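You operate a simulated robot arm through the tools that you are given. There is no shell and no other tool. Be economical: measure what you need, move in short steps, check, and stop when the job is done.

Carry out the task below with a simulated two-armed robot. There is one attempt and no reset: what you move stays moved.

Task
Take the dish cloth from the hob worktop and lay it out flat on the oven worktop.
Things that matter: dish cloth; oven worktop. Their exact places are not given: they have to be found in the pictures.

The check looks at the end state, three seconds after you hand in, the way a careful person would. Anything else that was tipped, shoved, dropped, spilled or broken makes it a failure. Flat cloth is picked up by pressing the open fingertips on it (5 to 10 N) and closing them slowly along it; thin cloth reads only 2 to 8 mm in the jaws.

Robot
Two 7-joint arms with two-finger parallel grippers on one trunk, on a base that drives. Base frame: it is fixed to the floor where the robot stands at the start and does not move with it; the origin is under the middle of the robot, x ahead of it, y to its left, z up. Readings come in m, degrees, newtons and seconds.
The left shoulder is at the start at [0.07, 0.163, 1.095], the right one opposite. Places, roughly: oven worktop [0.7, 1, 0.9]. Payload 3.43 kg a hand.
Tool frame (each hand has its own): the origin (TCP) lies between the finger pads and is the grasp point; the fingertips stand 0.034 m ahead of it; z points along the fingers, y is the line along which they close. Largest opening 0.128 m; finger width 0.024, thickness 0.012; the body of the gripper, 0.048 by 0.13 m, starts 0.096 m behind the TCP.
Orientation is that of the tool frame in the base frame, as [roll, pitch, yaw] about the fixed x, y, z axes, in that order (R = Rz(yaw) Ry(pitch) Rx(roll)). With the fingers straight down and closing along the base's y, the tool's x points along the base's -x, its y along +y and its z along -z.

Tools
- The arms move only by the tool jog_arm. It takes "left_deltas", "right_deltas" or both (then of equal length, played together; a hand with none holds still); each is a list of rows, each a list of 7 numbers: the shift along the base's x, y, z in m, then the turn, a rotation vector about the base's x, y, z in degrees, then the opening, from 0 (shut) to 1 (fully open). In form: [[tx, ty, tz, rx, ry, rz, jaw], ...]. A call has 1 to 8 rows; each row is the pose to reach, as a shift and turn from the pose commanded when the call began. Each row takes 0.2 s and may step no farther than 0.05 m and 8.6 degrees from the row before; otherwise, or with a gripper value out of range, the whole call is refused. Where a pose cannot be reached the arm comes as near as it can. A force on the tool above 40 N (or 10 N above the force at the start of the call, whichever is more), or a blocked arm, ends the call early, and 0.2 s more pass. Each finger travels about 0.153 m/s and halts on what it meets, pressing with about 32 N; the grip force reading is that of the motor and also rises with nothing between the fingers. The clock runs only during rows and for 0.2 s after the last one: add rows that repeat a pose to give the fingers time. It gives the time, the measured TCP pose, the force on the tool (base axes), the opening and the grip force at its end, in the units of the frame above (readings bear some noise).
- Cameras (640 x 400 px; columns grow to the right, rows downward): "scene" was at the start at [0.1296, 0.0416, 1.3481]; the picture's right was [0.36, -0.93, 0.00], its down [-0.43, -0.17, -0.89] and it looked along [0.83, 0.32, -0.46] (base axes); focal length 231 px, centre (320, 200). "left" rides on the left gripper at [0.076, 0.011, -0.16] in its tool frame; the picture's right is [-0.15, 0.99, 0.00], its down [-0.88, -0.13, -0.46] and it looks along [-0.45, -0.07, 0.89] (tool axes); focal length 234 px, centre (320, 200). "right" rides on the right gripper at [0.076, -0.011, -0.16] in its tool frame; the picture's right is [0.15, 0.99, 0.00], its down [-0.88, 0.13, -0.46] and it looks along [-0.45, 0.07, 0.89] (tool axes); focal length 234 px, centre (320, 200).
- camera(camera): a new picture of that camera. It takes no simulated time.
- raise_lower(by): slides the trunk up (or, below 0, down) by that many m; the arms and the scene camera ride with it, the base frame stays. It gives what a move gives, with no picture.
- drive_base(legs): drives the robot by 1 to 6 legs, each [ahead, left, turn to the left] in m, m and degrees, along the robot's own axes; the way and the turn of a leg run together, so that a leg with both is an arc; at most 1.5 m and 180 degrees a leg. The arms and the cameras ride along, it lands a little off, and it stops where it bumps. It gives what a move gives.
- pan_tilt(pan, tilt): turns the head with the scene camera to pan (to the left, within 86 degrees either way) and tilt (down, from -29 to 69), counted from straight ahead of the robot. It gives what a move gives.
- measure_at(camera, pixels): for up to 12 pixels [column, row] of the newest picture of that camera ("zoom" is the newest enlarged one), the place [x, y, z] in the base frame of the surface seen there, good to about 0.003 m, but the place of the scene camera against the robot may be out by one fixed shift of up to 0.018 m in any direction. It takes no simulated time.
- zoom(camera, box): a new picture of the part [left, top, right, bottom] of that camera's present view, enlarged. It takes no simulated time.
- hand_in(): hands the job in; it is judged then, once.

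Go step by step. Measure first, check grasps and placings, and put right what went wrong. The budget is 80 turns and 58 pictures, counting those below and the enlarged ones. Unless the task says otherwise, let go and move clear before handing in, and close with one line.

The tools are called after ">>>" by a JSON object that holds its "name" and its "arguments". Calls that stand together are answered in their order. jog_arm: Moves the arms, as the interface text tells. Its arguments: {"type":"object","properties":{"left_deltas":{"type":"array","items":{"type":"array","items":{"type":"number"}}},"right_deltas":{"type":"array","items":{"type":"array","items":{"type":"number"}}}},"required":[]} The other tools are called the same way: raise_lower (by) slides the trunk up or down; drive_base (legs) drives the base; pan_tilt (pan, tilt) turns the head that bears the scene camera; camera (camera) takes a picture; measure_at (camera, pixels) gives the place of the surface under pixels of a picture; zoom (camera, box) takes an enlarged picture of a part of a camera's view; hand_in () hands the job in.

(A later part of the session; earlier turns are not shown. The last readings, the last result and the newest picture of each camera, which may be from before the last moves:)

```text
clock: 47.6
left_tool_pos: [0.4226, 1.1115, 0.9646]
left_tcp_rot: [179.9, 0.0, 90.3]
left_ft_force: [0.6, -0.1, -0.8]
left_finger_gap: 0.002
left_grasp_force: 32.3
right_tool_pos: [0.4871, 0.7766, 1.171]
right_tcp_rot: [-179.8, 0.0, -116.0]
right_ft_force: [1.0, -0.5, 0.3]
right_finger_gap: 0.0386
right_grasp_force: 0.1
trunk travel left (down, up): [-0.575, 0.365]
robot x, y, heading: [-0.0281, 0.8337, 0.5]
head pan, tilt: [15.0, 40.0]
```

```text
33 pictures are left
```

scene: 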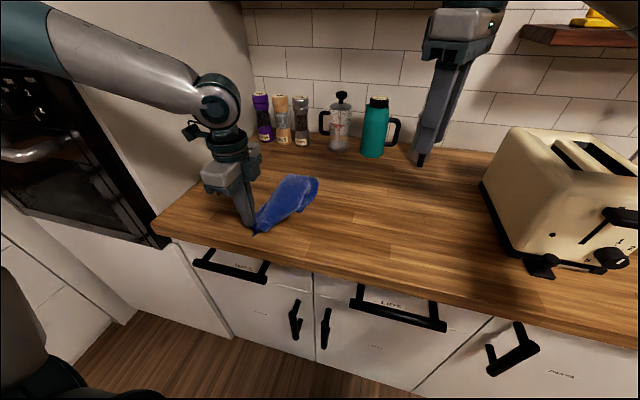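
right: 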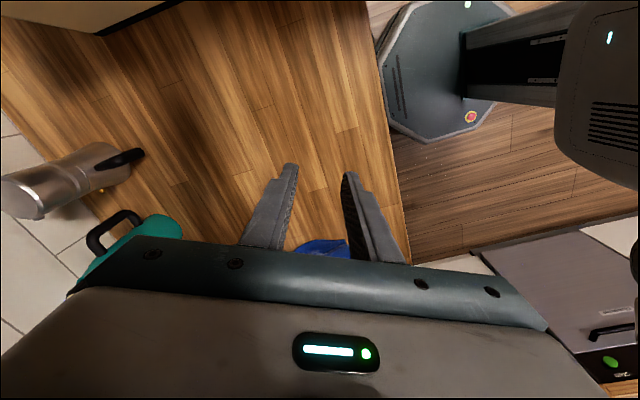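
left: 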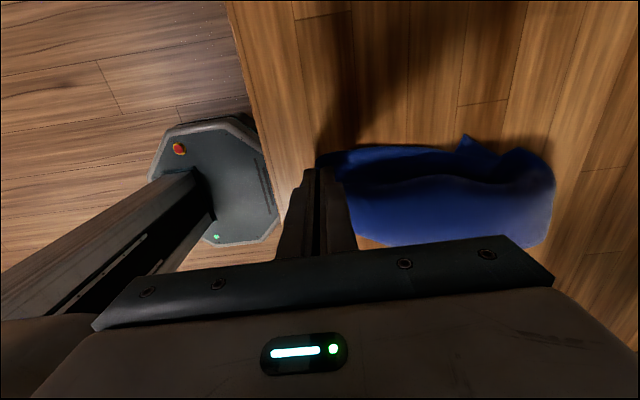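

It's collapsed in folds, so I'll re-hang it and regrasp the other near corner in the air, where it sticks out sideways. I lift the left back to a comfortable pose and raise the trunk to let it hang free.

>>> {"name": "jog_arm", "arguments": {"left_deltas": [[0.015, -0.005, 0.03, 0, 0, 0, 0], [0.03, -0.015, 0.06, 0, 0, 0, 0], [0.045, -0.025, 0.09, 0, 0, 0, 0], [0.06, -0.035, 0.12, 0, 0, 0, 0], [0.075, -0.045, 0.15, 0, 0, 0, 0], [0.09, -0.05, 0.18, 0, 0, 0, 0], [0.105, -0.055, 0.205, 0, 0, 0, 0], [0.117, -0.06, 0.225, 0, 0, 0, 0]]}}

>>> {"name": "raise_lower", "arguments": {"by": 0.13}}

>>> {"name": "camera", "arguments": {"camera": "scene"}}

>>> {"name": "camera", "arguments": {"camera": "left"}}

```text
clock: 49.4
left_tool_pos: [0.5392, 1.0522, 1.1878]
left_tcp_rot: [180.0, 0.1, 90.3]
left_ft_force: [-1.3, -0.2, -0.5]
left_finger_gap: 0.0019
left_grasp_force: 31.8
right_tool_pos: [0.487, 0.7765, 1.1695]
right_tcp_rot: [-180.0, 0.2, -116.0]
right_ft_force: [-0.3, 0.6, -0.9]
right_finger_gap: 0.0383
right_grasp_force: 0.0
trunk travel left (down, up): [-0.575, 0.365]
robot x, y, heading: [-0.032, 0.8369, 0.3]
head pan, tilt: [15.0, 40.0]
```

```text
clock: 51.0
left_tool_pos: [0.539, 1.0518, 1.3169]
left_tcp_rot: [-180.0, 0.1, 90.3]
left_ft_force: [0.3, 0.3, -0.1]
left_finger_gap: 0.0017
left_grasp_force: 31.9
right_tool_pos: [0.4865, 0.7769, 1.2993]
right_tcp_rot: [-179.9, 0.1, -115.9]
right_ft_force: [0.7, -0.2, -0.3]
right_finger_gap: 0.0385
right_grasp_force: 0.0
trunk travel left (down, up): [-0.705, 0.235]
robot x, y, heading: [-0.0316, 0.8364, 0.2]
head pan, tilt: [15.0, 40.0]
```

```text
32 pictures are left
```

scene: 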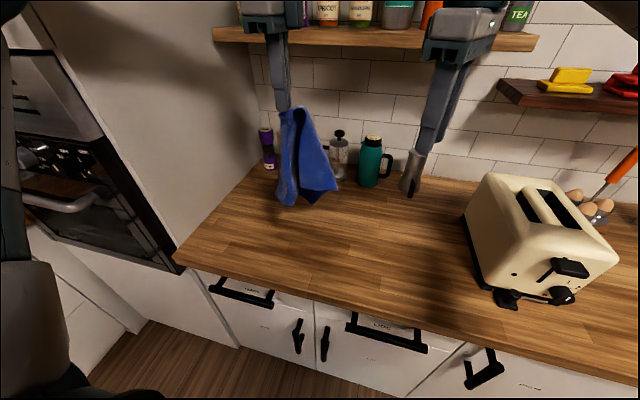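

```text
31 pictures are left
```

left: 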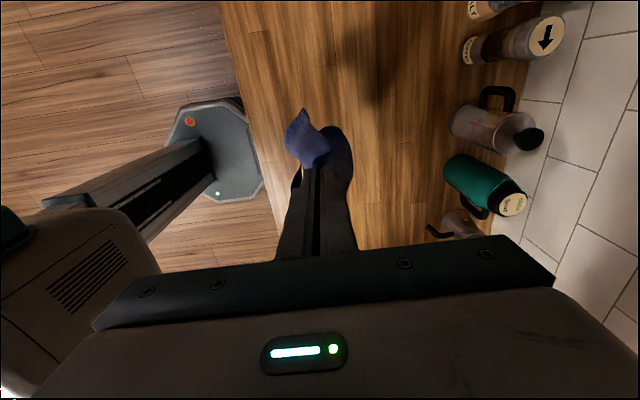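

The cloth hangs with a corner sticking out right at about (337,188). I take a zoom and measure its shape.

>>> {"name": "zoom", "arguments": {"camera": "scene", "box": [250, 80, 378, 220]}}

>>> {"name": "measure_at", "arguments": {"camera": "scene", "pixels": [[334, 186], [325, 180], [315, 199], [305, 150], [280, 200], [318, 150], [290, 112], [290, 190], [328, 190]]}}

```text
2.86 times, centred on (314, 150) of scene
```

zoom: 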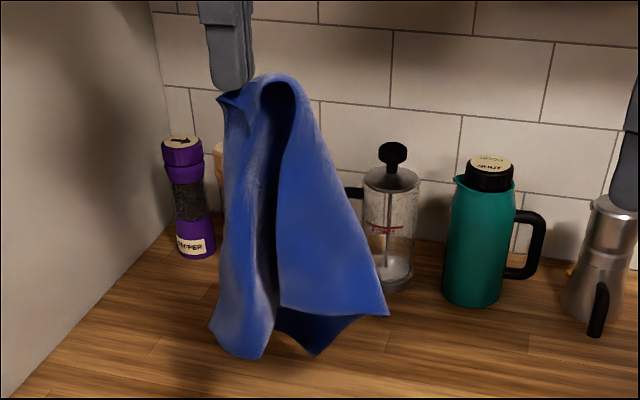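

```text
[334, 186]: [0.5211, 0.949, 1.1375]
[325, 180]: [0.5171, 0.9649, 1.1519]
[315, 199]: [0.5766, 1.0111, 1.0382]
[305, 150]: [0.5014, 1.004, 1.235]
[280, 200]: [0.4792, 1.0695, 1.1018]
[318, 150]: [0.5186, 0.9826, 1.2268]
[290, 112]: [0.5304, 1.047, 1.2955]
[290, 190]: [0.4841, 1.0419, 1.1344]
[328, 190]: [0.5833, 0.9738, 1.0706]
```

The right-hand free corner is at about [0.525, 0.949, 1.126], its flap lying roughly in the y‑z plane, which suits the right jaw (closing nearly along x). I tilt the right hand 35° to keep clear of the left one and approach with the jaw wide.

>>> {"name": "jog_arm", "arguments": {"right_deltas": [[0.0, 0, 0, 7, 0, 0, 0.4], [0.01, 0.01, -0.0, 14, 0, 0, 0.5], [0.02, 0.03, -0.01, 21, 0, 0, 0.6], [0.03, 0.05, -0.03, 28, 0, 0, 0.6], [0.036, 0.08, -0.05, 35, 0, 0, 0.6], [0.036, 0.11, -0.07, 35, 0, 0, 0.6], [0.036, 0.13, -0.085, 35, 0, 0, 0.6]]}}

>>> {"name": "camera", "arguments": {"camera": "right"}}

>>> {"name": "camera", "arguments": {"camera": "scene"}}

```text
clock: 52.6
left_tool_pos: [0.5398, 1.051, 1.3185]
left_tcp_rot: [180.0, 0.1, 90.2]
left_ft_force: [0.1, 0.2, -0.5]
left_finger_gap: 0.002
left_grasp_force: 31.6
right_tool_pos: [0.5233, 0.9073, 1.2145]
right_tcp_rot: [162.9, 31.0, -120.8]
right_ft_force: [-0.1, 0.2, 0.1]
right_finger_gap: 0.0766
right_grasp_force: 0.1
trunk travel left (down, up): [-0.705, 0.235]
robot x, y, heading: [-0.0313, 0.8342, 0.3]
head pan, tilt: [15.0, 40.0]
```

```text
29 pictures are left
```

right: 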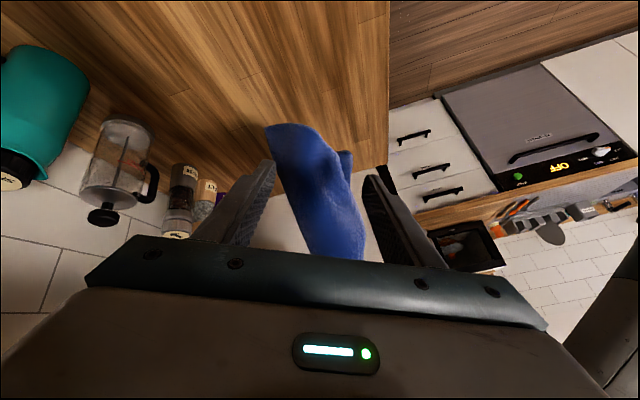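

```text
28 pictures are left
```

scene: 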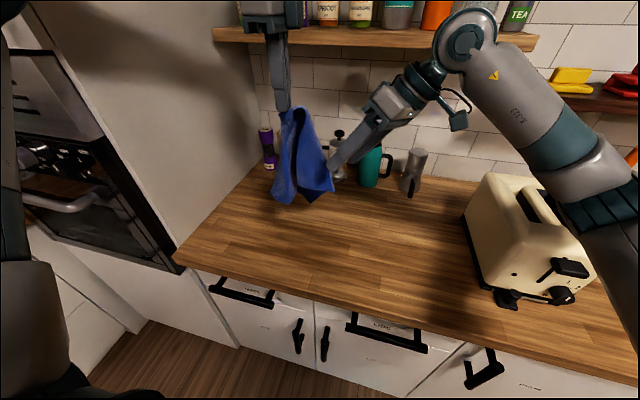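

The right view shows the cloth centred between the fingers, still ahead of them. I measure the corner with that camera.

>>> {"name": "measure_at", "arguments": {"camera": "right", "pixels": [[272, 133], [285, 145], [300, 135], [300, 170], [320, 200], [290, 180], [335, 240], [310, 235], [350, 158], [350, 200]]}}

>>> {"name": "zoom", "arguments": {"camera": "scene", "box": [250, 80, 378, 220]}}

```text
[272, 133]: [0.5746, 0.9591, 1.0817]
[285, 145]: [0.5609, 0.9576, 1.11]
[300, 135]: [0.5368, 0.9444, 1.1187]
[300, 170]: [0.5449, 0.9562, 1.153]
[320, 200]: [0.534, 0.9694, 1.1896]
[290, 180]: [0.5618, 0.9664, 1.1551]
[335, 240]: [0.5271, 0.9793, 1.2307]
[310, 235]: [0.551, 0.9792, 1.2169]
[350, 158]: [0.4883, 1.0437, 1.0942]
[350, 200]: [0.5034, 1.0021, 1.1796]
```

```text
2.86 times, centred on (314, 150) of scene
```

zoom: 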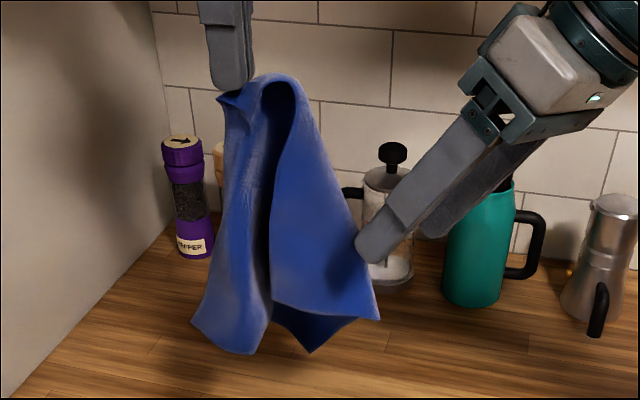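

The right-hand edge may be a fold rather than a free edge. I zoom in with the right camera to identify the corners.

>>> {"name": "zoom", "arguments": {"camera": "right", "box": [230, 90, 400, 270]}}

```text
2.22 times, centred on (315, 180) of right
```

zoom: 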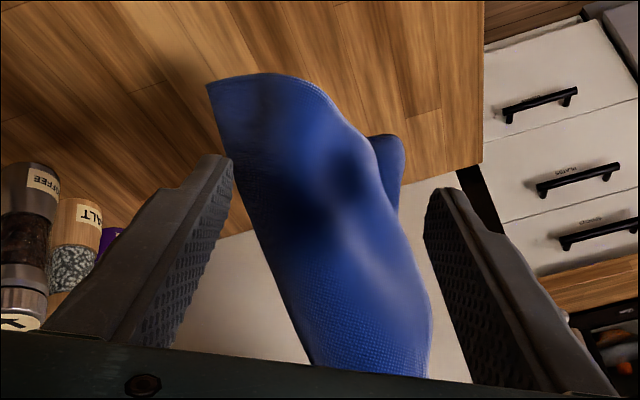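

The true free corner is the one at zoom (208,88), about [0.577, 0.96, 1.08]; its flap faces away from the jaw. I back the right off a little and spin the hanging cloth with the left wrist so that this edge turns toward the right hand.

>>> {"name": "jog_arm", "arguments": {"left_deltas": [[0, 0, 0, 0, 0, -8, 0], [0, 0, 0, 0, 0, -16, 0], [0, 0, 0, 0, 0, -24, 0], [0, 0, 0, 0, 0, -32, 0], [0, 0, 0, 0, 0, -40, 0], [0, 0, 0, 0, 0, -48, 0], [0, 0, 0, 0, 0, -56, 0], [0, 0, 0, 0, 0, -64, 0]], "right_deltas": [[0, -0.02, 0, 0, 0, 0, 0.6], [0, -0.04, 0.0, 0, 0, 0, 0.6], [0, -0.06, 0.0, 0, 0, 0, 0.6], [0, -0.06, 0.0, 0, 0, 0, 0.6], [0, -0.06, 0.0, 0, 0, 0, 0.6], [0, -0.06, 0.0, 0, 0, 0, 0.6], [0, -0.06, 0.0, 0, 0, 0, 0.6], [0, -0.06, 0.0, 0, 0, 0, 0.6]]}}

>>> {"name": "zoom", "arguments": {"camera": "scene", "box": [230, 80, 390, 220]}}

>>> {"name": "camera", "arguments": {"camera": "right"}}

```text
clock: 54.4
left_tool_pos: [0.5383, 1.0526, 1.3188]
left_tcp_rot: [179.9, 0.1, 26.2]
left_ft_force: [-0.1, -0.2, -0.5]
left_finger_gap: 0.0018
left_grasp_force: 32.3
right_tool_pos: [0.5209, 0.8453, 1.2151]
right_tcp_rot: [163.1, 31.0, -120.8]
right_ft_force: [0.9, -0.9, -1.0]
right_finger_gap: 0.0771
right_grasp_force: 0.0
trunk travel left (down, up): [-0.705, 0.235]
robot x, y, heading: [-0.0315, 0.837, 0.2]
head pan, tilt: [15.0, 40.0]
```

```text
2.86 times, centred on (310, 150) of scene
```

zoom: 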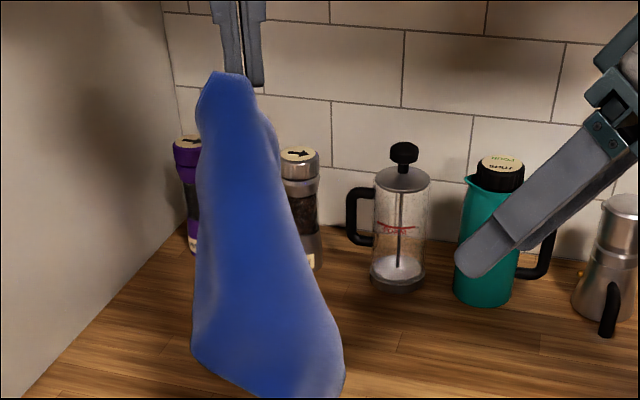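

```text
24 pictures are left
```

right: 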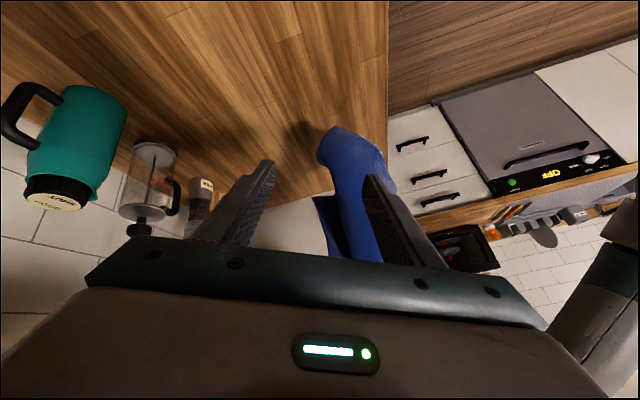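

The spin worked (yaw 26°) and the edge is turning toward the right hand. I turn 36° more and look again.

>>> {"name": "jog_arm", "arguments": {"left_deltas": [[0, 0, 0, 0, 0, -8, 0], [0, 0, 0, 0, 0, -16, 0], [0, 0, 0, 0, 0, -24, 0], [0, 0, 0, 0, 0, -32, 0], [0, 0, 0, 0, 0, -36, 0], [0, 0, 0, 0, 0, -36, 0]]}}

>>> {"name": "zoom", "arguments": {"camera": "right", "box": [220, 80, 420, 270]}}

```text
clock: 55.8
left_tool_pos: [0.5386, 1.0529, 1.319]
left_tcp_rot: [180.0, 0.2, -9.7]
left_ft_force: [-0.3, -0.3, -0.1]
left_finger_gap: 0.0019
left_grasp_force: 31.9
right_tool_pos: [0.5214, 0.8456, 1.2146]
right_tcp_rot: [163.0, 31.0, -120.9]
right_ft_force: [-0.2, 0.3, -0.4]
right_finger_gap: 0.077
right_grasp_force: 0.0
trunk travel left (down, up): [-0.705, 0.235]
robot x, y, heading: [-0.0314, 0.8352, 0.1]
head pan, tilt: [15.0, 40.0]
```

```text
2.11 times, centred on (320, 175) of right
```

zoom: 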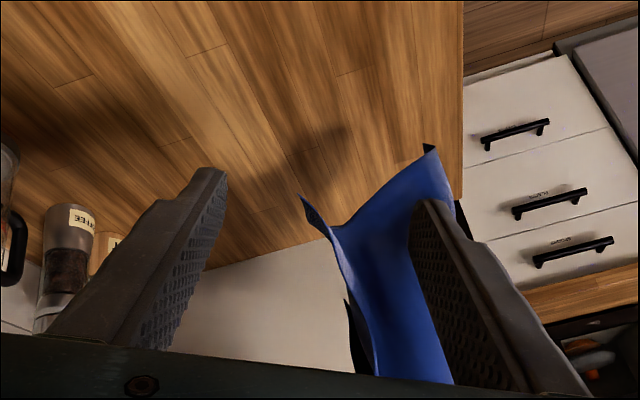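

Now a free corner tip shows at zoom (303,200) and another end at (430,150). I measure along these.

>>> {"name": "measure_at", "arguments": {"camera": "zoom", "pixels": [[304, 201], [316, 216], [328, 232], [345, 260], [375, 210], [428, 155], [432, 147], [380, 260], [360, 330], [410, 340], [425, 185]]}}

>>> {"name": "zoom", "arguments": {"camera": "scene", "box": [230, 80, 390, 220]}}

```text
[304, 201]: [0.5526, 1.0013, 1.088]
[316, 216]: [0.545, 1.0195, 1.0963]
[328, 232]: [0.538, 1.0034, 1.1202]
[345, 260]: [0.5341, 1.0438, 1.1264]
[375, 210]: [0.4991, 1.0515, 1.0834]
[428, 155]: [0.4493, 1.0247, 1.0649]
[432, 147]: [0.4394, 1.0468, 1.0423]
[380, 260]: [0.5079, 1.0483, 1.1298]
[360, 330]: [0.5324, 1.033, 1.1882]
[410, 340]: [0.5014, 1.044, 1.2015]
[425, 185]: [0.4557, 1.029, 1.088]
```

```text
2.86 times, centred on (310, 150) of scene
```

zoom: 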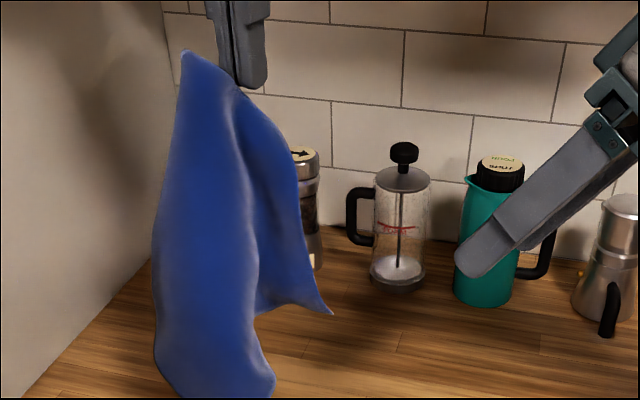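

A clear free corner hangs at about [0.553, 1.001, 1.088], 0.20 m from the left grip, its flap facing x – just right for the right jaw. I approach along the right hand's axis with the jaw at 0.45.

>>> {"name": "jog_arm", "arguments": {"right_deltas": [[0.015, 0.03, -0.01, 0, 0, 0, 0.45], [0.028, 0.07, -0.02, 0, 0, 0, 0.45], [0.028, 0.107, -0.035, 0, 0, 0, 0.45], [0.028, 0.122, -0.057, 0, 0, 0, 0.45], [0.028, 0.137, -0.079, 0, 0, 0, 0.45], [0.028, 0.152, -0.1, 0, 0, 0, 0.45]]}}

>>> {"name": "camera", "arguments": {"camera": "right"}}

```text
clock: 57.2
left_tool_pos: [0.5389, 1.0518, 1.3173]
left_tcp_rot: [179.8, 0.2, -9.8]
left_ft_force: [-0.6, -0.7, -0.2]
left_finger_gap: 0.0019
left_grasp_force: 32.6
right_tool_pos: [0.5483, 0.9999, 1.1134]
right_tcp_rot: [163.0, 31.1, -120.8]
right_ft_force: [0.2, 0.2, -0.2]
right_finger_gap: 0.0575
right_grasp_force: 0.0
trunk travel left (down, up): [-0.705, 0.235]
robot x, y, heading: [-0.0311, 0.8338, 0.2]
head pan, tilt: [15.0, 40.0]
```

```text
21 pictures are left
```

right: 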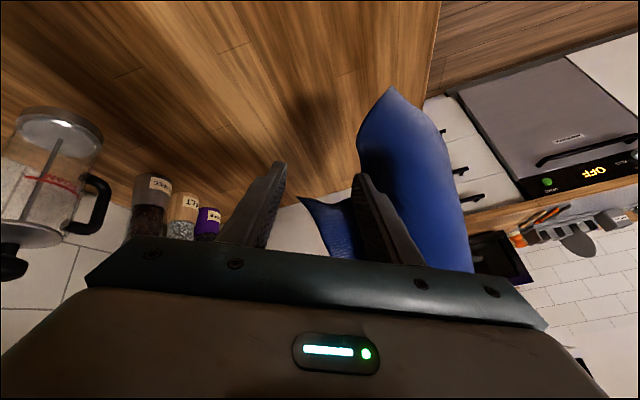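

Reached: the flap tip at (302,200) lies between the fingers. I close slowly.

>>> {"name": "jog_arm", "arguments": {"right_deltas": [[0, 0, 0, 0, 0, 0, 0.35], [0, 0, 0, 0, 0, 0, 0.25], [0, 0, 0, 0, 0, 0, 0.15], [0, 0, 0, 0, 0, 0, 0.05], [0, 0, 0, 0, 0, 0, 0], [0, 0, 0, 0, 0, 0, 0]]}}

>>> {"name": "camera", "arguments": {"camera": "right"}}

```text
clock: 58.6
left_tool_pos: [0.5392, 1.0522, 1.3178]
left_tcp_rot: [179.9, 0.0, -9.7]
left_ft_force: [-0.4, 0.2, -0.3]
left_finger_gap: 0.0019
left_grasp_force: 32.7
right_tool_pos: [0.5496, 0.9992, 1.115]
right_tcp_rot: [163.1, 31.0, -120.8]
right_ft_force: [-0.3, -0.2, -0.6]
right_finger_gap: 0.0002
right_grasp_force: 32.2
trunk travel left (down, up): [-0.705, 0.235]
robot x, y, heading: [-0.0354, 0.8376, 0.1]
head pan, tilt: [15.0, 40.0]
```

```text
20 pictures are left
```

right: 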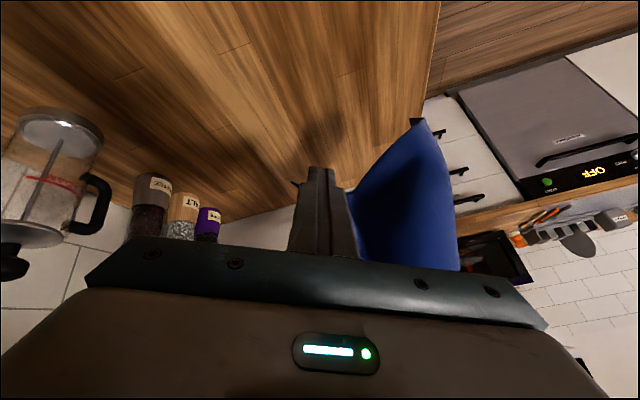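

The jaw reads 0.0002, so it closed just short of the flap (tip pokes out beyond at (297,183)). I reopen and measure where the flap is now.

>>> {"name": "jog_arm", "arguments": {"right_deltas": [[0, -0.012, 0.017, 0, 0, 0, 0.1], [0, -0.012, 0.017, 0, 0, 0, 0.25], [0, -0.012, 0.017, 0, 0, 0, 0.4], [0, -0.012, 0.017, 0, 0, 0, 0.45], [0, -0.012, 0.017, 0, 0, 0, 0.45]]}}

>>> {"name": "zoom", "arguments": {"camera": "right", "box": [230, 100, 430, 260]}}

```text
clock: 59.8
left_tool_pos: [0.5397, 1.0527, 1.3189]
left_tcp_rot: [179.9, 0.2, -9.7]
left_ft_force: [1.0, 0.0, -0.2]
left_finger_gap: 0.002
left_grasp_force: 32.0
right_tool_pos: [0.5489, 0.9867, 1.1312]
right_tcp_rot: [163.0, 31.2, -120.8]
right_ft_force: [0.3, 0.1, 0.0]
right_finger_gap: 0.0576
right_grasp_force: 0.2
trunk travel left (down, up): [-0.705, 0.235]
robot x, y, heading: [-0.0302, 0.8335, 0.3]
head pan, tilt: [15.0, 40.0]
```

```text
2.50 times, centred on (330, 180) of right
```

zoom: 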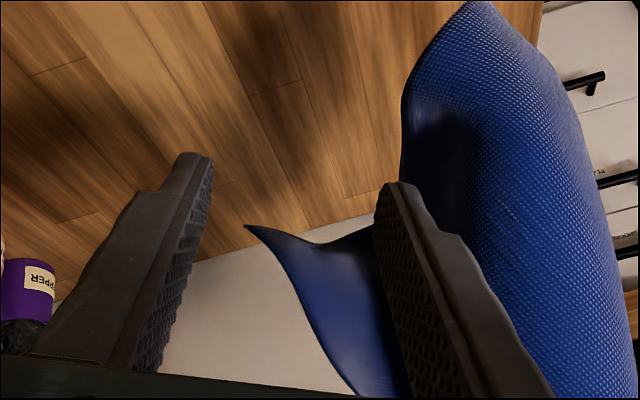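

>>> {"name": "measure_at", "arguments": {"camera": "zoom", "pixels": [[252, 230], [275, 243], [300, 265], [325, 310], [350, 350], [340, 250], [365, 240], [385, 195], [195, 165], [410, 150], [350, 300]]}}

```text
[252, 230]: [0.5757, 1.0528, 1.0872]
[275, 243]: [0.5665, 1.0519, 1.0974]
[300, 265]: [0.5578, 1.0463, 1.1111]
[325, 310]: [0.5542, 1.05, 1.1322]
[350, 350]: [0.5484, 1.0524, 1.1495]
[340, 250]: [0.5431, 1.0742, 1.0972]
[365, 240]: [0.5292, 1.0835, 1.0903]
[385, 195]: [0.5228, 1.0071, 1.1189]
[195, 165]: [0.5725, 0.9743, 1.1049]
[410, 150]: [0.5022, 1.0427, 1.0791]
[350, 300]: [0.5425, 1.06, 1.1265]
```

The corner swung to about [0.576, 1.053, 1.087] and its plane is now skew to the jaw. I withdraw the right and spin the left about 55° further so the flap faces the jaw squarely.

>>> {"name": "jog_arm", "arguments": {"left_deltas": [[0, 0, 0, 0, 0, 0, 0], [0, 0, 0, 0, 0, -8, 0], [0, 0, 0, 0, 0, -16, 0], [0, 0, 0, 0, 0, -24, 0], [0, 0, 0, 0, 0, -32, 0], [0, 0, 0, 0, 0, -40, 0], [0, 0, 0, 0, 0, -48, 0], [0, 0, 0, 0, 0, -55, 0]], "right_deltas": [[0, -0.025, 0.035, 0, 0, 0, 0.45], [0, -0.055, 0.065, 0, 0, 0, 0.45], [0, -0.085, 0.07, 0, 0, 0, 0.45], [0, -0.085, 0.07, 0, 0, 0, 0.45], [0, -0.085, 0.07, 0, 0, 0, 0.45], [0, -0.085, 0.07, 0, 0, 0, 0.45], [0, -0.085, 0.07, 0, 0, 0, 0.45], [0, -0.085, 0.07, 0, 0, 0, 0.45]]}}

>>> {"name": "jog_arm", "arguments": {"left_deltas": [[0, 0, 0, 0, 0, 0, 0], [0, 0, 0, 0, 0, 0, 0], [0, 0, 0, 0, 0, 0, 0], [0, 0, 0, 0, 0, 0, 0], [0, 0, 0, 0, 0, 0, 0]]}}

>>> {"name": "zoom", "arguments": {"camera": "right", "box": [220, 100, 420, 260]}}

```text
clock: 61.6
left_tool_pos: [0.4909, 1.0214, 1.2994]
left_tcp_rot: [-179.8, 0.1, -64.3]
left_ft_force: [0.1, 0.1, -0.5]
left_finger_gap: 0.0015
left_grasp_force: 32.5
left hand out of reach, approached as far as the arm can: row 7, 8
right_tool_pos: [0.5495, 0.9009, 1.2037]
right_tcp_rot: [163.1, 31.2, -120.8]
right_ft_force: [0.4, -0.8, 0.1]
right_finger_gap: 0.0576
right_grasp_force: 0.0
trunk travel left (down, up): [-0.705, 0.235]
robot x, y, heading: [-0.0293, 0.8307, 0.0]
head pan, tilt: [15.0, 40.0]
```

```text
clock: 62.8
left_tool_pos: [0.4938, 1.0203, 1.2995]
left_tcp_rot: [-180.0, 0.1, -64.3]
left_ft_force: [-0.4, -0.1, -0.9]
left_finger_gap: 0.002
left_grasp_force: 32.3
right_tool_pos: [0.5504, 0.9019, 1.2028]
right_tcp_rot: [163.0, 31.0, -120.8]
right_ft_force: [0.2, -0.8, -0.1]
right_finger_gap: 0.0577
right_grasp_force: 0.1
trunk travel left (down, up): [-0.705, 0.235]
robot x, y, heading: [-0.0319, 0.8381, 0.4]
head pan, tilt: [15.0, 40.0]
```

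```text
2.50 times, centred on (320, 180) of right
```

zoom: 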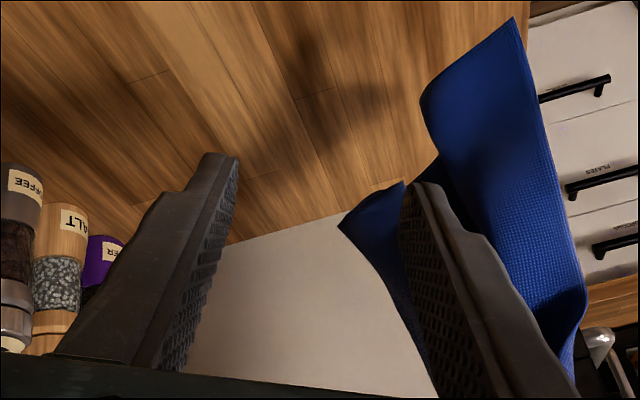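

The left reached yaw −64° (shifted a bit). The flap corner is at zoom (342,228); I measure it.

>>> {"name": "measure_at", "arguments": {"camera": "zoom", "pixels": [[344, 227], [360, 245], [380, 210], [400, 190], [390, 260], [400, 300], [415, 335], [372, 230], [510, 30], [500, 150], [430, 110]]}}

>>> {"name": "zoom", "arguments": {"camera": "scene", "box": [220, 80, 380, 220]}}

```text
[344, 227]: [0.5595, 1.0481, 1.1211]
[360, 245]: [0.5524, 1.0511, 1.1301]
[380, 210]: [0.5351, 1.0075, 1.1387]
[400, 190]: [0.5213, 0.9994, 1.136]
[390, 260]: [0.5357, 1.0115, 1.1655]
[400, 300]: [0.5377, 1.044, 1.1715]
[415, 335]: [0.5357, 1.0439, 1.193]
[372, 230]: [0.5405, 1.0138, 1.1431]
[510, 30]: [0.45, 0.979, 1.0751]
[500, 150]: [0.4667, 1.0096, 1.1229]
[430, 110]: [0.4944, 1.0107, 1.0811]
```

```text
2.86 times, centred on (300, 150) of scene
```

zoom: 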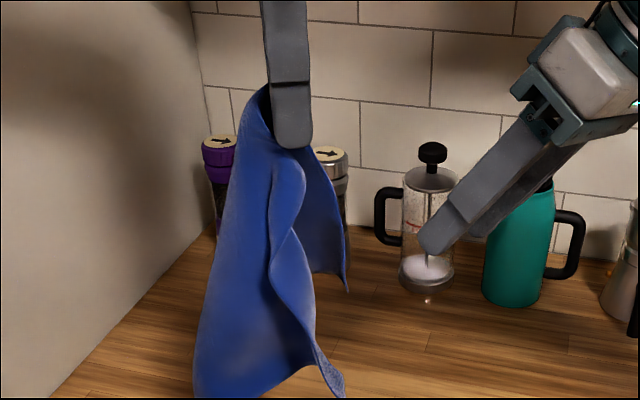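

The other adjacent corner now hangs in front at about [0.45, 0.979, 1.075], with its flap nearly square to the jaw if the right hand comes from the robot's side. I reorient the right hand to point forward-down and swing it to a pre-grasp.

>>> {"name": "jog_arm", "arguments": {"right_deltas": [[-0.02, -0.02, 0, -4.3, -3.3, -5.8, 0.5], [-0.05, -0.02, 0, -8.7, -6.6, -11.7, 0.5], [-0.085, -0.02, 0, -13.1, -10, -17.6, 0.5], [-0.12, -0.01, 0, -17.4, -13.3, -23.4, 0.5], [-0.145, 0, -0.01, -21.8, -16.6, -29.3, 0.5], [-0.155, 0.03, -0.02, -26.2, -20, -35.2, 0.5], [-0.155, 0.06, -0.025, -26.2, -20, -35.2, 0.5], [-0.145, 0.085, -0.03, -26.2, -20, -35.2, 0.5]]}}

>>> {"name": "zoom", "arguments": {"camera": "right", "box": [220, 80, 420, 260]}}

```text
clock: 64.6
left_tool_pos: [0.4928, 1.0223, 1.2992]
left_tcp_rot: [180.0, 0.1, -64.3]
left_ft_force: [-1.1, 0.2, -0.2]
left_finger_gap: 0.0017
left_grasp_force: 31.6
right_tool_pos: [0.4046, 0.9859, 1.1702]
right_tcp_rot: [-161.1, 23.9, -139.9]
right_ft_force: [0.0, 0.5, -0.3]
right_finger_gap: 0.0639
right_grasp_force: 0.1
trunk travel left (down, up): [-0.705, 0.235]
robot x, y, heading: [-0.0322, 0.8335, 0.4]
head pan, tilt: [15.0, 40.0]
```

```text
2.22 times, centred on (320, 170) of right
```

zoom: 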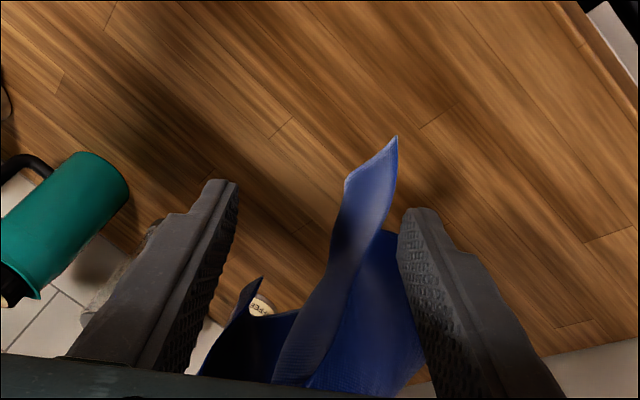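

Excellent: reached, and the corner flap at zoom (345–397, 140–230) stands edge-on between the fingers. I measure it.

>>> {"name": "measure_at", "arguments": {"camera": "zoom", "pixels": [[394, 145], [390, 170], [375, 165], [352, 185], [372, 205], [360, 230], [340, 280], [380, 200], [225, 190], [410, 215], [390, 250]]}}

```text
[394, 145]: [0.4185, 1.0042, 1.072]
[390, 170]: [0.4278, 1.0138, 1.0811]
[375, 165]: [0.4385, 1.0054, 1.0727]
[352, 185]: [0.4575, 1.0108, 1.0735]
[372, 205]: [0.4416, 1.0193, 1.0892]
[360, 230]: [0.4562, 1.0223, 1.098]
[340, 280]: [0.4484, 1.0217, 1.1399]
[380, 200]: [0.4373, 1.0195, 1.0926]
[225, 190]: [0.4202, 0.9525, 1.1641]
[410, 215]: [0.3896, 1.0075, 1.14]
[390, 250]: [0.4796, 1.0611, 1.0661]
```

The flap runs from [0.418,1.002,1.072] inward to [0.456,1.01,1.074] with its normal along the closing line. I advance along the hand's axis so the tips pass it, then close.

>>> {"name": "jog_arm", "arguments": {"right_deltas": [[-0.01, 0.013, 0, 0, 0, 0, 0.5], [-0.02, 0.026, -0.003, 0, 0, 0, 0.5], [-0.008, 0.026, -0.024, 0, 0, 0, 0.5], [0.004, 0.026, -0.045, 0, 0, 0, 0.5], [0.015, 0.026, -0.064, 0, 0, 0, 0.5], [0.024, 0.026, -0.08, 0, 0, 0, 0.5], [0.024, 0.026, -0.08, 0, 0, 0, 0.5]]}}

>>> {"name": "zoom", "arguments": {"camera": "right", "box": [220, 80, 420, 260]}}

```text
clock: 66.2
left_tool_pos: [0.4921, 1.022, 1.3005]
left_tcp_rot: [-179.9, 0.1, -64.4]
left_ft_force: [-0.1, -0.4, -0.5]
left_finger_gap: 0.0017
left_grasp_force: 31.7
right_tool_pos: [0.4299, 1.0106, 1.0936]
right_tcp_rot: [-161.1, 24.0, -139.9]
right_ft_force: [0.0, -0.2, -0.1]
right_finger_gap: 0.0642
right_grasp_force: 0.0
trunk travel left (down, up): [-0.705, 0.235]
robot x, y, heading: [-0.029, 0.837, 0.3]
head pan, tilt: [15.0, 40.0]
```

```text
2.22 times, centred on (320, 170) of right
```

zoom: 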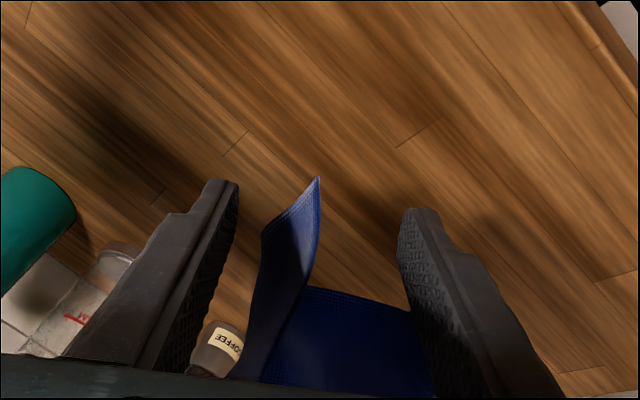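

The corner flap stands well between the fingertips. I close.

>>> {"name": "jog_arm", "arguments": {"right_deltas": [[0.002, 0, -0.004, 0, 0, 0, 0.4], [0.002, 0, -0.004, 0, 0, 0, 0.3], [0.002, 0, -0.004, 0, 0, 0, 0.2], [0.002, 0, -0.004, 0, 0, 0, 0.1], [0.002, 0, -0.004, 0, 0, 0, 0.04], [0.002, 0, -0.004, 0, 0, 0, 0], [0.002, 0, -0.004, 0, 0, 0, 0]]}}

>>> {"name": "zoom", "arguments": {"camera": "right", "box": [220, 80, 420, 260]}}

```text
clock: 67.8
left_tool_pos: [0.4921, 1.0219, 1.2999]
left_tcp_rot: [179.9, 0.1, -64.3]
left_ft_force: [0.0, 0.2, 0.0]
left_finger_gap: 0.0013
left_grasp_force: 31.6
right_tool_pos: [0.4313, 1.0124, 1.0895]
right_tcp_rot: [-161.2, 23.9, -139.8]
right_ft_force: [-0.3, -0.1, -0.2]
right_finger_gap: 0.0015
right_grasp_force: 31.6
trunk travel left (down, up): [-0.705, 0.235]
robot x, y, heading: [-0.0315, 0.8353, 0.1]
head pan, tilt: [15.0, 40.0]
```

```text
2.22 times, centred on (320, 170) of right
```

zoom: 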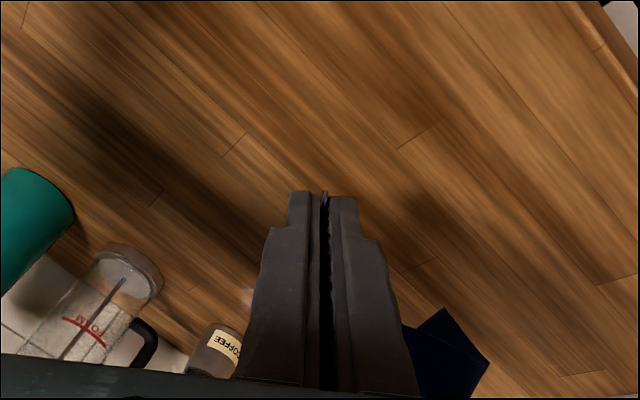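

Caught: the right reads 1.5 mm with the corner between the tips, left still holds. I now bring the right out to the −y side and up while turning the left wrist back, keeping them less than 0.18 m apart.

>>> {"name": "jog_arm", "arguments": {"left_deltas": [[0, 0, 0, 0, 0, 8, 0], [0, 0, 0, 0, 0, 16, 0], [0, 0, 0, 0, 0, 24, 0], [0, 0, 0, 0, 0, 32, 0], [0, 0, 0, 0, 0, 40, 0], [0, 0, 0, 0, 0, 48, 0], [0, 0, 0, 0, 0, 56, 0], [0, 0, 0, 0, 0, 64, 0]], "right_deltas": [[-0.005, -0.01, 0.01, 0, 0, 0, 0], [-0.005, -0.025, 0.025, 0, 0, 0, 0], [0, -0.045, 0.04, 0, 0, 0, 0], [0.005, -0.065, 0.055, 0, 0, 0, 0], [0.01, -0.085, 0.07, 0, 0, 0, 0], [0.015, -0.1, 0.085, 0, 0, 0, 0], [0.02, -0.11, 0.095, 0, 0, 0, 0], [0.03, -0.12, 0.1, 0, 0, 0, 0]]}}

>>> {"name": "jog_arm", "arguments": {"left_deltas": [[0, 0, 0, 0, 0, 8, 0], [0, 0, 0, 0, 0, 16, 0], [0, 0, 0, 0, 0, 24, 0], [0, 0, 0, 0, 0, 32, 0], [0, 0, 0, 0, 0, 40, 0], [0, 0, 0, 0, 0, 48, 0], [0, 0, 0, 0, 0, 56, 0], [0, 0, 0, 0, 0, 64, 0]], "right_deltas": [[0, 0, 0.005, 0, 0, 0, 0], [0.005, -0.005, 0.01, 0, 0, 0, 0], [0.01, -0.01, 0.02, 0, 0, 0, 0], [0.015, -0.015, 0.03, 0, 0, 0, 0], [0.02, -0.02, 0.04, 0, 0, 0, 0], [0.02, -0.025, 0.05, 0, 0, 0, 0], [0.02, -0.025, 0.06, 0, 0, 0, 0], [0.02, -0.025, 0.07, 0, 0, 0, 0]]}}

>>> {"name": "camera", "arguments": {"camera": "scene"}}

```text
clock: 69.6
left_tool_pos: [0.4939, 1.0206, 1.2995]
left_tcp_rot: [180.0, 0.1, -0.6]
left_ft_force: [0.4, 0.5, 0.3]
left_finger_gap: 0.0021
left_grasp_force: 31.7
right_tool_pos: [0.4622, 0.8912, 1.1905]
right_tcp_rot: [-161.2, 23.9, -139.8]
right_ft_force: [0.4, -0.3, -0.6]
right_finger_gap: 0.0016
right_grasp_force: 32.2
trunk travel left (down, up): [-0.705, 0.235]
robot x, y, heading: [-0.0323, 0.8345, 0.2]
head pan, tilt: [15.0, 40.0]
```

```text
clock: 71.4
left_tool_pos: [0.4933, 1.0213, 1.3005]
left_tcp_rot: [180.0, 0.1, 63.5]
left_ft_force: [0.1, 0.3, -0.6]
left_finger_gap: 0.0018
left_grasp_force: 32.2
right_tool_pos: [0.4809, 0.8674, 1.258]
right_tcp_rot: [-161.1, 23.9, -139.9]
right_ft_force: [0.2, 0.0, 0.1]
right_finger_gap: 0.0018
right_grasp_force: 31.9
trunk travel left (down, up): [-0.705, 0.235]
robot x, y, heading: [-0.0296, 0.834, 0.5]
head pan, tilt: [15.0, 40.0]
```

```text
13 pictures are left
```

scene: 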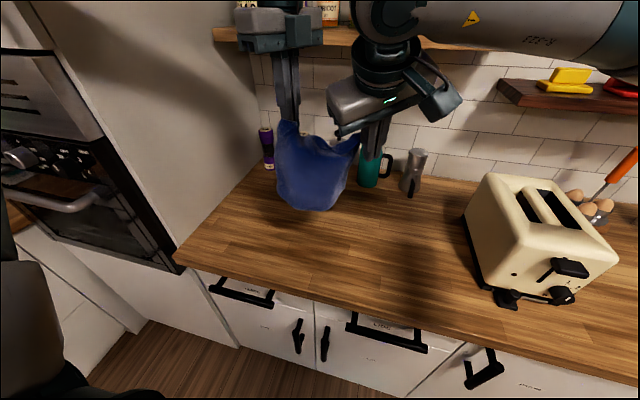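

Both corners are held and the cloth hangs between the hands, a bit slack. I finish the left turn, level the right and stretch gently.

>>> {"name": "jog_arm", "arguments": {"left_deltas": [[0, 0, 0, 0, 0, 8, 0], [0, 0, 0, 0, 0, 16, 0], [0, 0, 0, 0, 0, 24, 0], [0, 0, 0, 0, 0, 26, 0], [0, 0, 0, 0, 0, 26, 0], [0, 0, 0, 0, 0, 26, 0]], "right_deltas": [[0, 0, 0.012, 0, 0, 0, 0], [0, -0.005, 0.022, 0, 0, 0, 0], [0, -0.01, 0.034, 0, 0, 0, 0], [0, -0.017, 0.034, 0, 0, 0, 0], [0, -0.023, 0.034, 0, 0, 0, 0], [0, -0.028, 0.034, 0, 0, 0, 0]]}}

```text
clock: 72.8
left_tool_pos: [0.4933, 1.0217, 1.2985]
left_tcp_rot: [179.9, 0.2, 89.3]
left_ft_force: [-0.7, -1.5, 0.9]
left_finger_gap: 0.002
left_grasp_force: 32.1
right_tool_pos: [0.4829, 0.8389, 1.2924]
right_tcp_rot: [-161.1, 23.8, -140.0]
right_ft_force: [-0.3, 2.1, -0.8]
right_finger_gap: 0.0018
right_grasp_force: 32.1
trunk travel left (down, up): [-0.705, 0.235]
robot x, y, heading: [-0.0293, 0.832, 0.4]
head pan, tilt: [15.0, 40.0]
```

The edge is taut at 2 N. Before laying I check how far the base can still go forward: measure its front rim and the counter edge in the last left-hand picture, while moving both hands forward and down together a bit.

>>> {"name": "measure_at", "arguments": {"camera": "left", "pixels": [[255, 180], [248, 150], [235, 120], [262, 170], [285, 205], [225, 20]]}}

>>> {"name": "jog_arm", "arguments": {"left_deltas": [[0.02, 0, -0.02, 0, 0, 0, 0], [0.04, 0, -0.04, 0, 0, 0, 0], [0.06, 0, -0.06, 0, 0, 0, 0]], "right_deltas": [[0.02, 0.003, -0.02, 0, 0, 0, 0], [0.04, 0.006, -0.04, 0, 0, 0, 0], [0.06, 0.008, -0.06, 0, 0, 0, 0]]}}

```text
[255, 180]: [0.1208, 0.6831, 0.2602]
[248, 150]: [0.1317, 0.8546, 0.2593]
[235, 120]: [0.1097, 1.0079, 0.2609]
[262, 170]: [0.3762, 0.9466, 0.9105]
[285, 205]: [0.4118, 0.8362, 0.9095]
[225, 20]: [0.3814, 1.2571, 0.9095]
```

```text
clock: 73.6
left_tool_pos: [0.5546, 1.0217, 1.2377]
left_tcp_rot: [-179.9, 0.1, 89.3]
left_ft_force: [-0.7, -0.4, -0.2]
left_finger_gap: 0.0017
left_grasp_force: 31.5
right_tool_pos: [0.5435, 0.8483, 1.232]
right_tcp_rot: [-161.3, 23.9, -139.9]
right_ft_force: [0.3, -0.1, 0.0]
right_finger_gap: 0.0022
right_grasp_force: 32.2
trunk travel left (down, up): [-0.705, 0.235]
robot x, y, heading: [-0.0316, 0.8356, 0.3]
head pan, tilt: [15.0, 40.0]
```

The base's rim is only at x≈0.14, so there is ample room. I check the shelf front before driving forward, since the wrists are at shelf height.

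>>> {"name": "measure_at", "arguments": {"camera": "scene", "pixels": [[225, 35], [335, 32], [510, 85], [268, 150], [372, 180], [415, 170]]}}

```text
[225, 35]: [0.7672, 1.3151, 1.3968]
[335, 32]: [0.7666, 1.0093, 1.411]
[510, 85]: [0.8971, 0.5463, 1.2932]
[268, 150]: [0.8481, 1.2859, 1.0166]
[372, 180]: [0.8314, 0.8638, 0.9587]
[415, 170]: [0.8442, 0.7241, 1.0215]
```

The shelf front is at x 0.767, so hands at x≈0.64 keep clear. I drive forward 0.09 m, and lower the trunk 0.06 m so that the cloth's lower edge just reaches the top.

>>> {"name": "drive_base", "arguments": {"legs": [[0.09, 0, 0]]}}

>>> {"name": "raise_lower", "arguments": {"by": -0.06}}

>>> {"name": "camera", "arguments": {"camera": "scene"}}

```text
clock: 74.7
left_tool_pos: [0.6385, 1.0224, 1.2409]
left_tcp_rot: [179.9, 0.1, 89.4]
left_ft_force: [0.1, 0.2, 0.2]
left_finger_gap: 0.0018
left_grasp_force: 32.3
right_tool_pos: [0.6292, 0.8485, 1.2342]
right_tcp_rot: [-161.2, 24.0, -139.8]
right_ft_force: [0.4, 0.4, -1.1]
right_finger_gap: 0.0018
right_grasp_force: 31.9
trunk travel left (down, up): [-0.705, 0.235]
robot x, y, heading: [0.0538, 0.8366, 0.1]
head pan, tilt: [15.0, 40.0]
```

```text
clock: 75.7
left_tool_pos: [0.6383, 1.0223, 1.1804]
left_tcp_rot: [179.9, 0.0, 89.4]
left_ft_force: [-0.4, -0.4, 0.2]
left_finger_gap: 0.0018
left_grasp_force: 32.5
right_tool_pos: [0.6286, 0.8485, 1.1723]
right_tcp_rot: [-161.2, 24.0, -139.8]
right_ft_force: [-0.3, 0.1, -0.5]
right_finger_gap: 0.0018
right_grasp_force: 31.7
trunk travel left (down, up): [-0.645, 0.295]
robot x, y, heading: [0.0551, 0.8368, 0.5]
head pan, tilt: [15.0, 40.0]
```

```text
12 pictures are left
```

scene: 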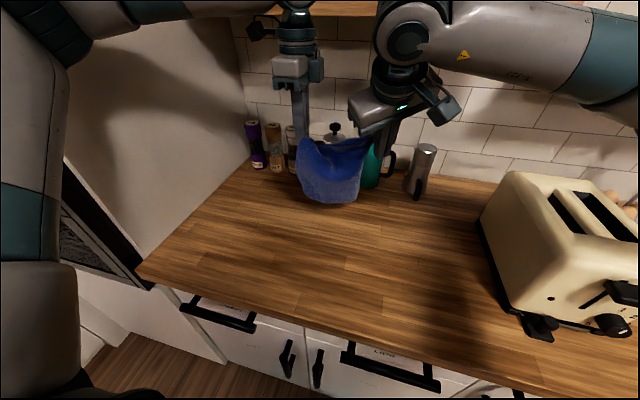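

The cloth hangs in front of the jars; I measure its lower edge and the top edge.

>>> {"name": "measure_at", "arguments": {"camera": "scene", "pixels": [[330, 200], [310, 196], [355, 198], [335, 170], [302, 145], [362, 145], [350, 185]]}}

>>> {"name": "zoom", "arguments": {"camera": "scene", "box": [270, 100, 400, 220]}}

```text
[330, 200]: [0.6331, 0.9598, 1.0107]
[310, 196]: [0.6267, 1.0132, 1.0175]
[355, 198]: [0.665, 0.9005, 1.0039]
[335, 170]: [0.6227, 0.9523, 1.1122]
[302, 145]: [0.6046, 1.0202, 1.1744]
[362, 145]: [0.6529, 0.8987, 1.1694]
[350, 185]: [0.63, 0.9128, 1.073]
```

```text
3.33 times, centred on (335, 160) of scene
```

zoom: 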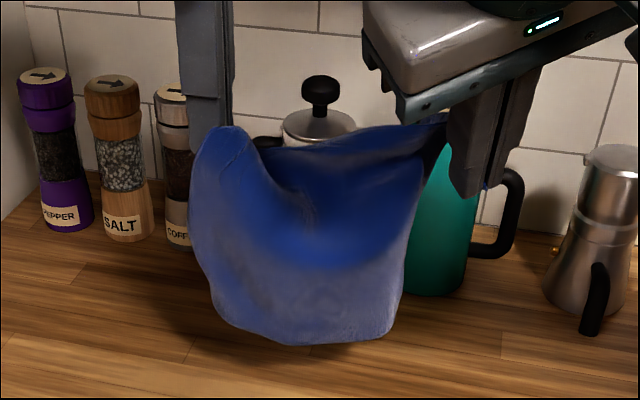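

The lower rim sits only 0.15 m below the grip, so the lower part may be curled behind. The left camera gives a side view; I look there.

>>> {"name": "camera", "arguments": {"camera": "left"}}

```text
10 pictures are left
```

left: 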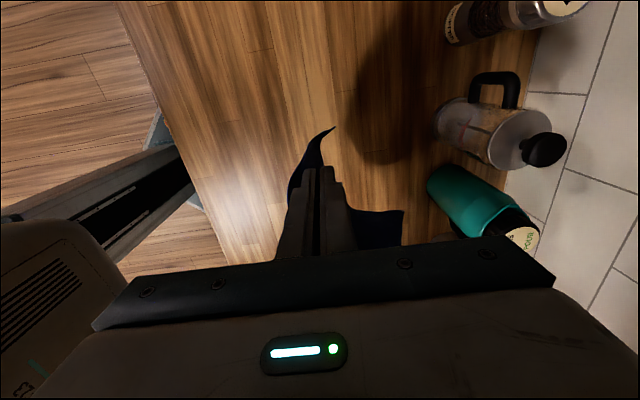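

Two loose tips show at (331,130) and (402,213); I measure them.

>>> {"name": "measure_at", "arguments": {"camera": "left", "pixels": [[330, 131], [320, 142], [310, 155], [297, 180], [402, 213], [390, 225], [375, 215], [365, 235], [395, 240]]}}

```text
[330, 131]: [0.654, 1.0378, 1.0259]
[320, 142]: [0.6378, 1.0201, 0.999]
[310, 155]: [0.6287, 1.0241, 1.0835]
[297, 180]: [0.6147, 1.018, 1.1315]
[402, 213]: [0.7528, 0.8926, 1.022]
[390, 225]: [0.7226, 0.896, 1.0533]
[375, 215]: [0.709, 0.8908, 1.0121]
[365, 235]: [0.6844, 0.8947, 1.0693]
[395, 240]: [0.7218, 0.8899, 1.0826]
```

The lower edge runs from [0.654,1.038] round to [0.753,0.893], a curl that drawing back will straighten. I lower the trunk 0.07 m and then bring both hands down and back toward me together.

>>> {"name": "raise_lower", "arguments": {"by": -0.07}}

>>> {"name": "jog_arm", "arguments": {"left_deltas": [[0, 0, -0.02, 0, 0, 0, 0], [-0.01, 0, -0.04, 0, 0, 0, 0], [-0.03, 0, -0.06, 0, 0, 0, 0], [-0.055, 0, -0.08, 0, 0, 0, 0], [-0.08, 0, -0.1, 0, 0, 0, 0], [-0.1, 0, -0.12, 0, 0, 0, 0], [-0.12, 0, -0.138, 0, 0, 0, 0], [-0.135, 0, -0.15, 0, 0, 0, 0]], "right_deltas": [[0, -0.002, -0.018, 0, 0, 0, 0], [-0.01, -0.004, -0.036, 0, 0, 0, 0], [-0.03, -0.006, -0.055, 0, 0, 0, 0], [-0.055, -0.008, -0.074, 0, 0, 0, 0], [-0.08, -0.008, -0.092, 0, 0, 0, 0], [-0.1, -0.008, -0.11, 0, 0, 0, 0], [-0.12, -0.008, -0.128, 0, 0, 0, 0], [-0.135, -0.008, -0.14, 0, 0, 0, 0]]}}

>>> {"name": "camera", "arguments": {"camera": "scene"}}

```text
clock: 76.8
left_tool_pos: [0.6398, 1.0205, 1.1107]
left_tcp_rot: [180.0, 0.1, 89.4]
left_ft_force: [-0.5, 0.1, -0.3]
left_finger_gap: 0.0018
left_grasp_force: 32.1
right_tool_pos: [0.6298, 0.8484, 1.1027]
right_tcp_rot: [-161.0, 24.0, -139.8]
right_ft_force: [0.4, -0.1, -0.3]
right_finger_gap: 0.0018
right_grasp_force: 32.2
trunk travel left (down, up): [-0.575, 0.365]
robot x, y, heading: [0.0567, 0.8373, 0.2]
head pan, tilt: [15.0, 40.0]
```

```text
clock: 78.5
left_tool_pos: [0.5045, 1.0214, 0.9594]
left_tcp_rot: [179.9, 0.3, 89.3]
left_ft_force: [0.2, -1.1, 0.7]
left_finger_gap: 0.0018
left_grasp_force: 32.0
right_tool_pos: [0.4945, 0.8427, 0.9609]
right_tcp_rot: [-161.1, 24.0, -139.9]
right_ft_force: [1.0, 2.1, -0.6]
right_finger_gap: 0.002
right_grasp_force: 32.0
trunk travel left (down, up): [-0.575, 0.365]
robot x, y, heading: [0.0592, 0.833, 0.4]
head pan, tilt: [15.0, 40.0]
```

```text
9 pictures are left
```

scene: 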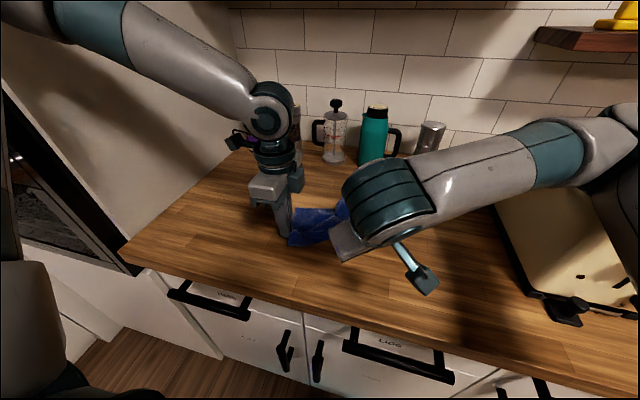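

Both still hold with slight tension; the cloth lies behind the jaws but still gathered. I drag it back by driving the base 0.06 m rearward, then look.

>>> {"name": "drive_base", "arguments": {"legs": [[-0.05, 0, 0]]}}

>>> {"name": "zoom", "arguments": {"camera": "scene", "box": [230, 150, 420, 290]}}

>>> {"name": "measure_at", "arguments": {"camera": "zoom", "pixels": [[320, 120], [280, 140], [360, 130], [240, 200], [280, 240], [250, 160]]}}

```text
clock: 79.5
left_tool_pos: [0.4548, 1.0215, 0.9596]
left_tcp_rot: [179.9, 0.1, 89.4]
left_ft_force: [-1.1, -1.5, 0.6]
left_finger_gap: 0.0019
left_grasp_force: 32.0
right_tool_pos: [0.4449, 0.8419, 0.961]
right_tcp_rot: [-161.2, 24.0, -139.9]
right_ft_force: [1.1, 1.5, -1.3]
right_finger_gap: 0.0019
right_grasp_force: 32.3
trunk travel left (down, up): [-0.575, 0.365]
robot x, y, heading: [0.0052, 0.8339, 0.4]
head pan, tilt: [15.0, 40.0]
```

```text
2.86 times, centred on (325, 220) of scene
```

zoom: 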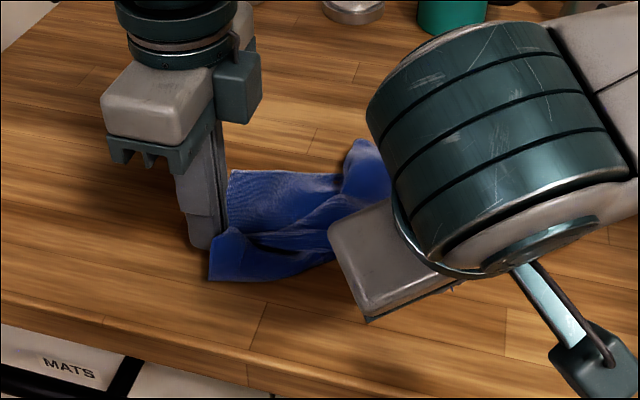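

```text
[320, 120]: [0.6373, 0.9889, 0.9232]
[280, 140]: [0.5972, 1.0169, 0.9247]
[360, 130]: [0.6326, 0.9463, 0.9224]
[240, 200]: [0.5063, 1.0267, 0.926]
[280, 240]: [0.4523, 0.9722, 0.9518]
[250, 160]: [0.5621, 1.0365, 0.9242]
```

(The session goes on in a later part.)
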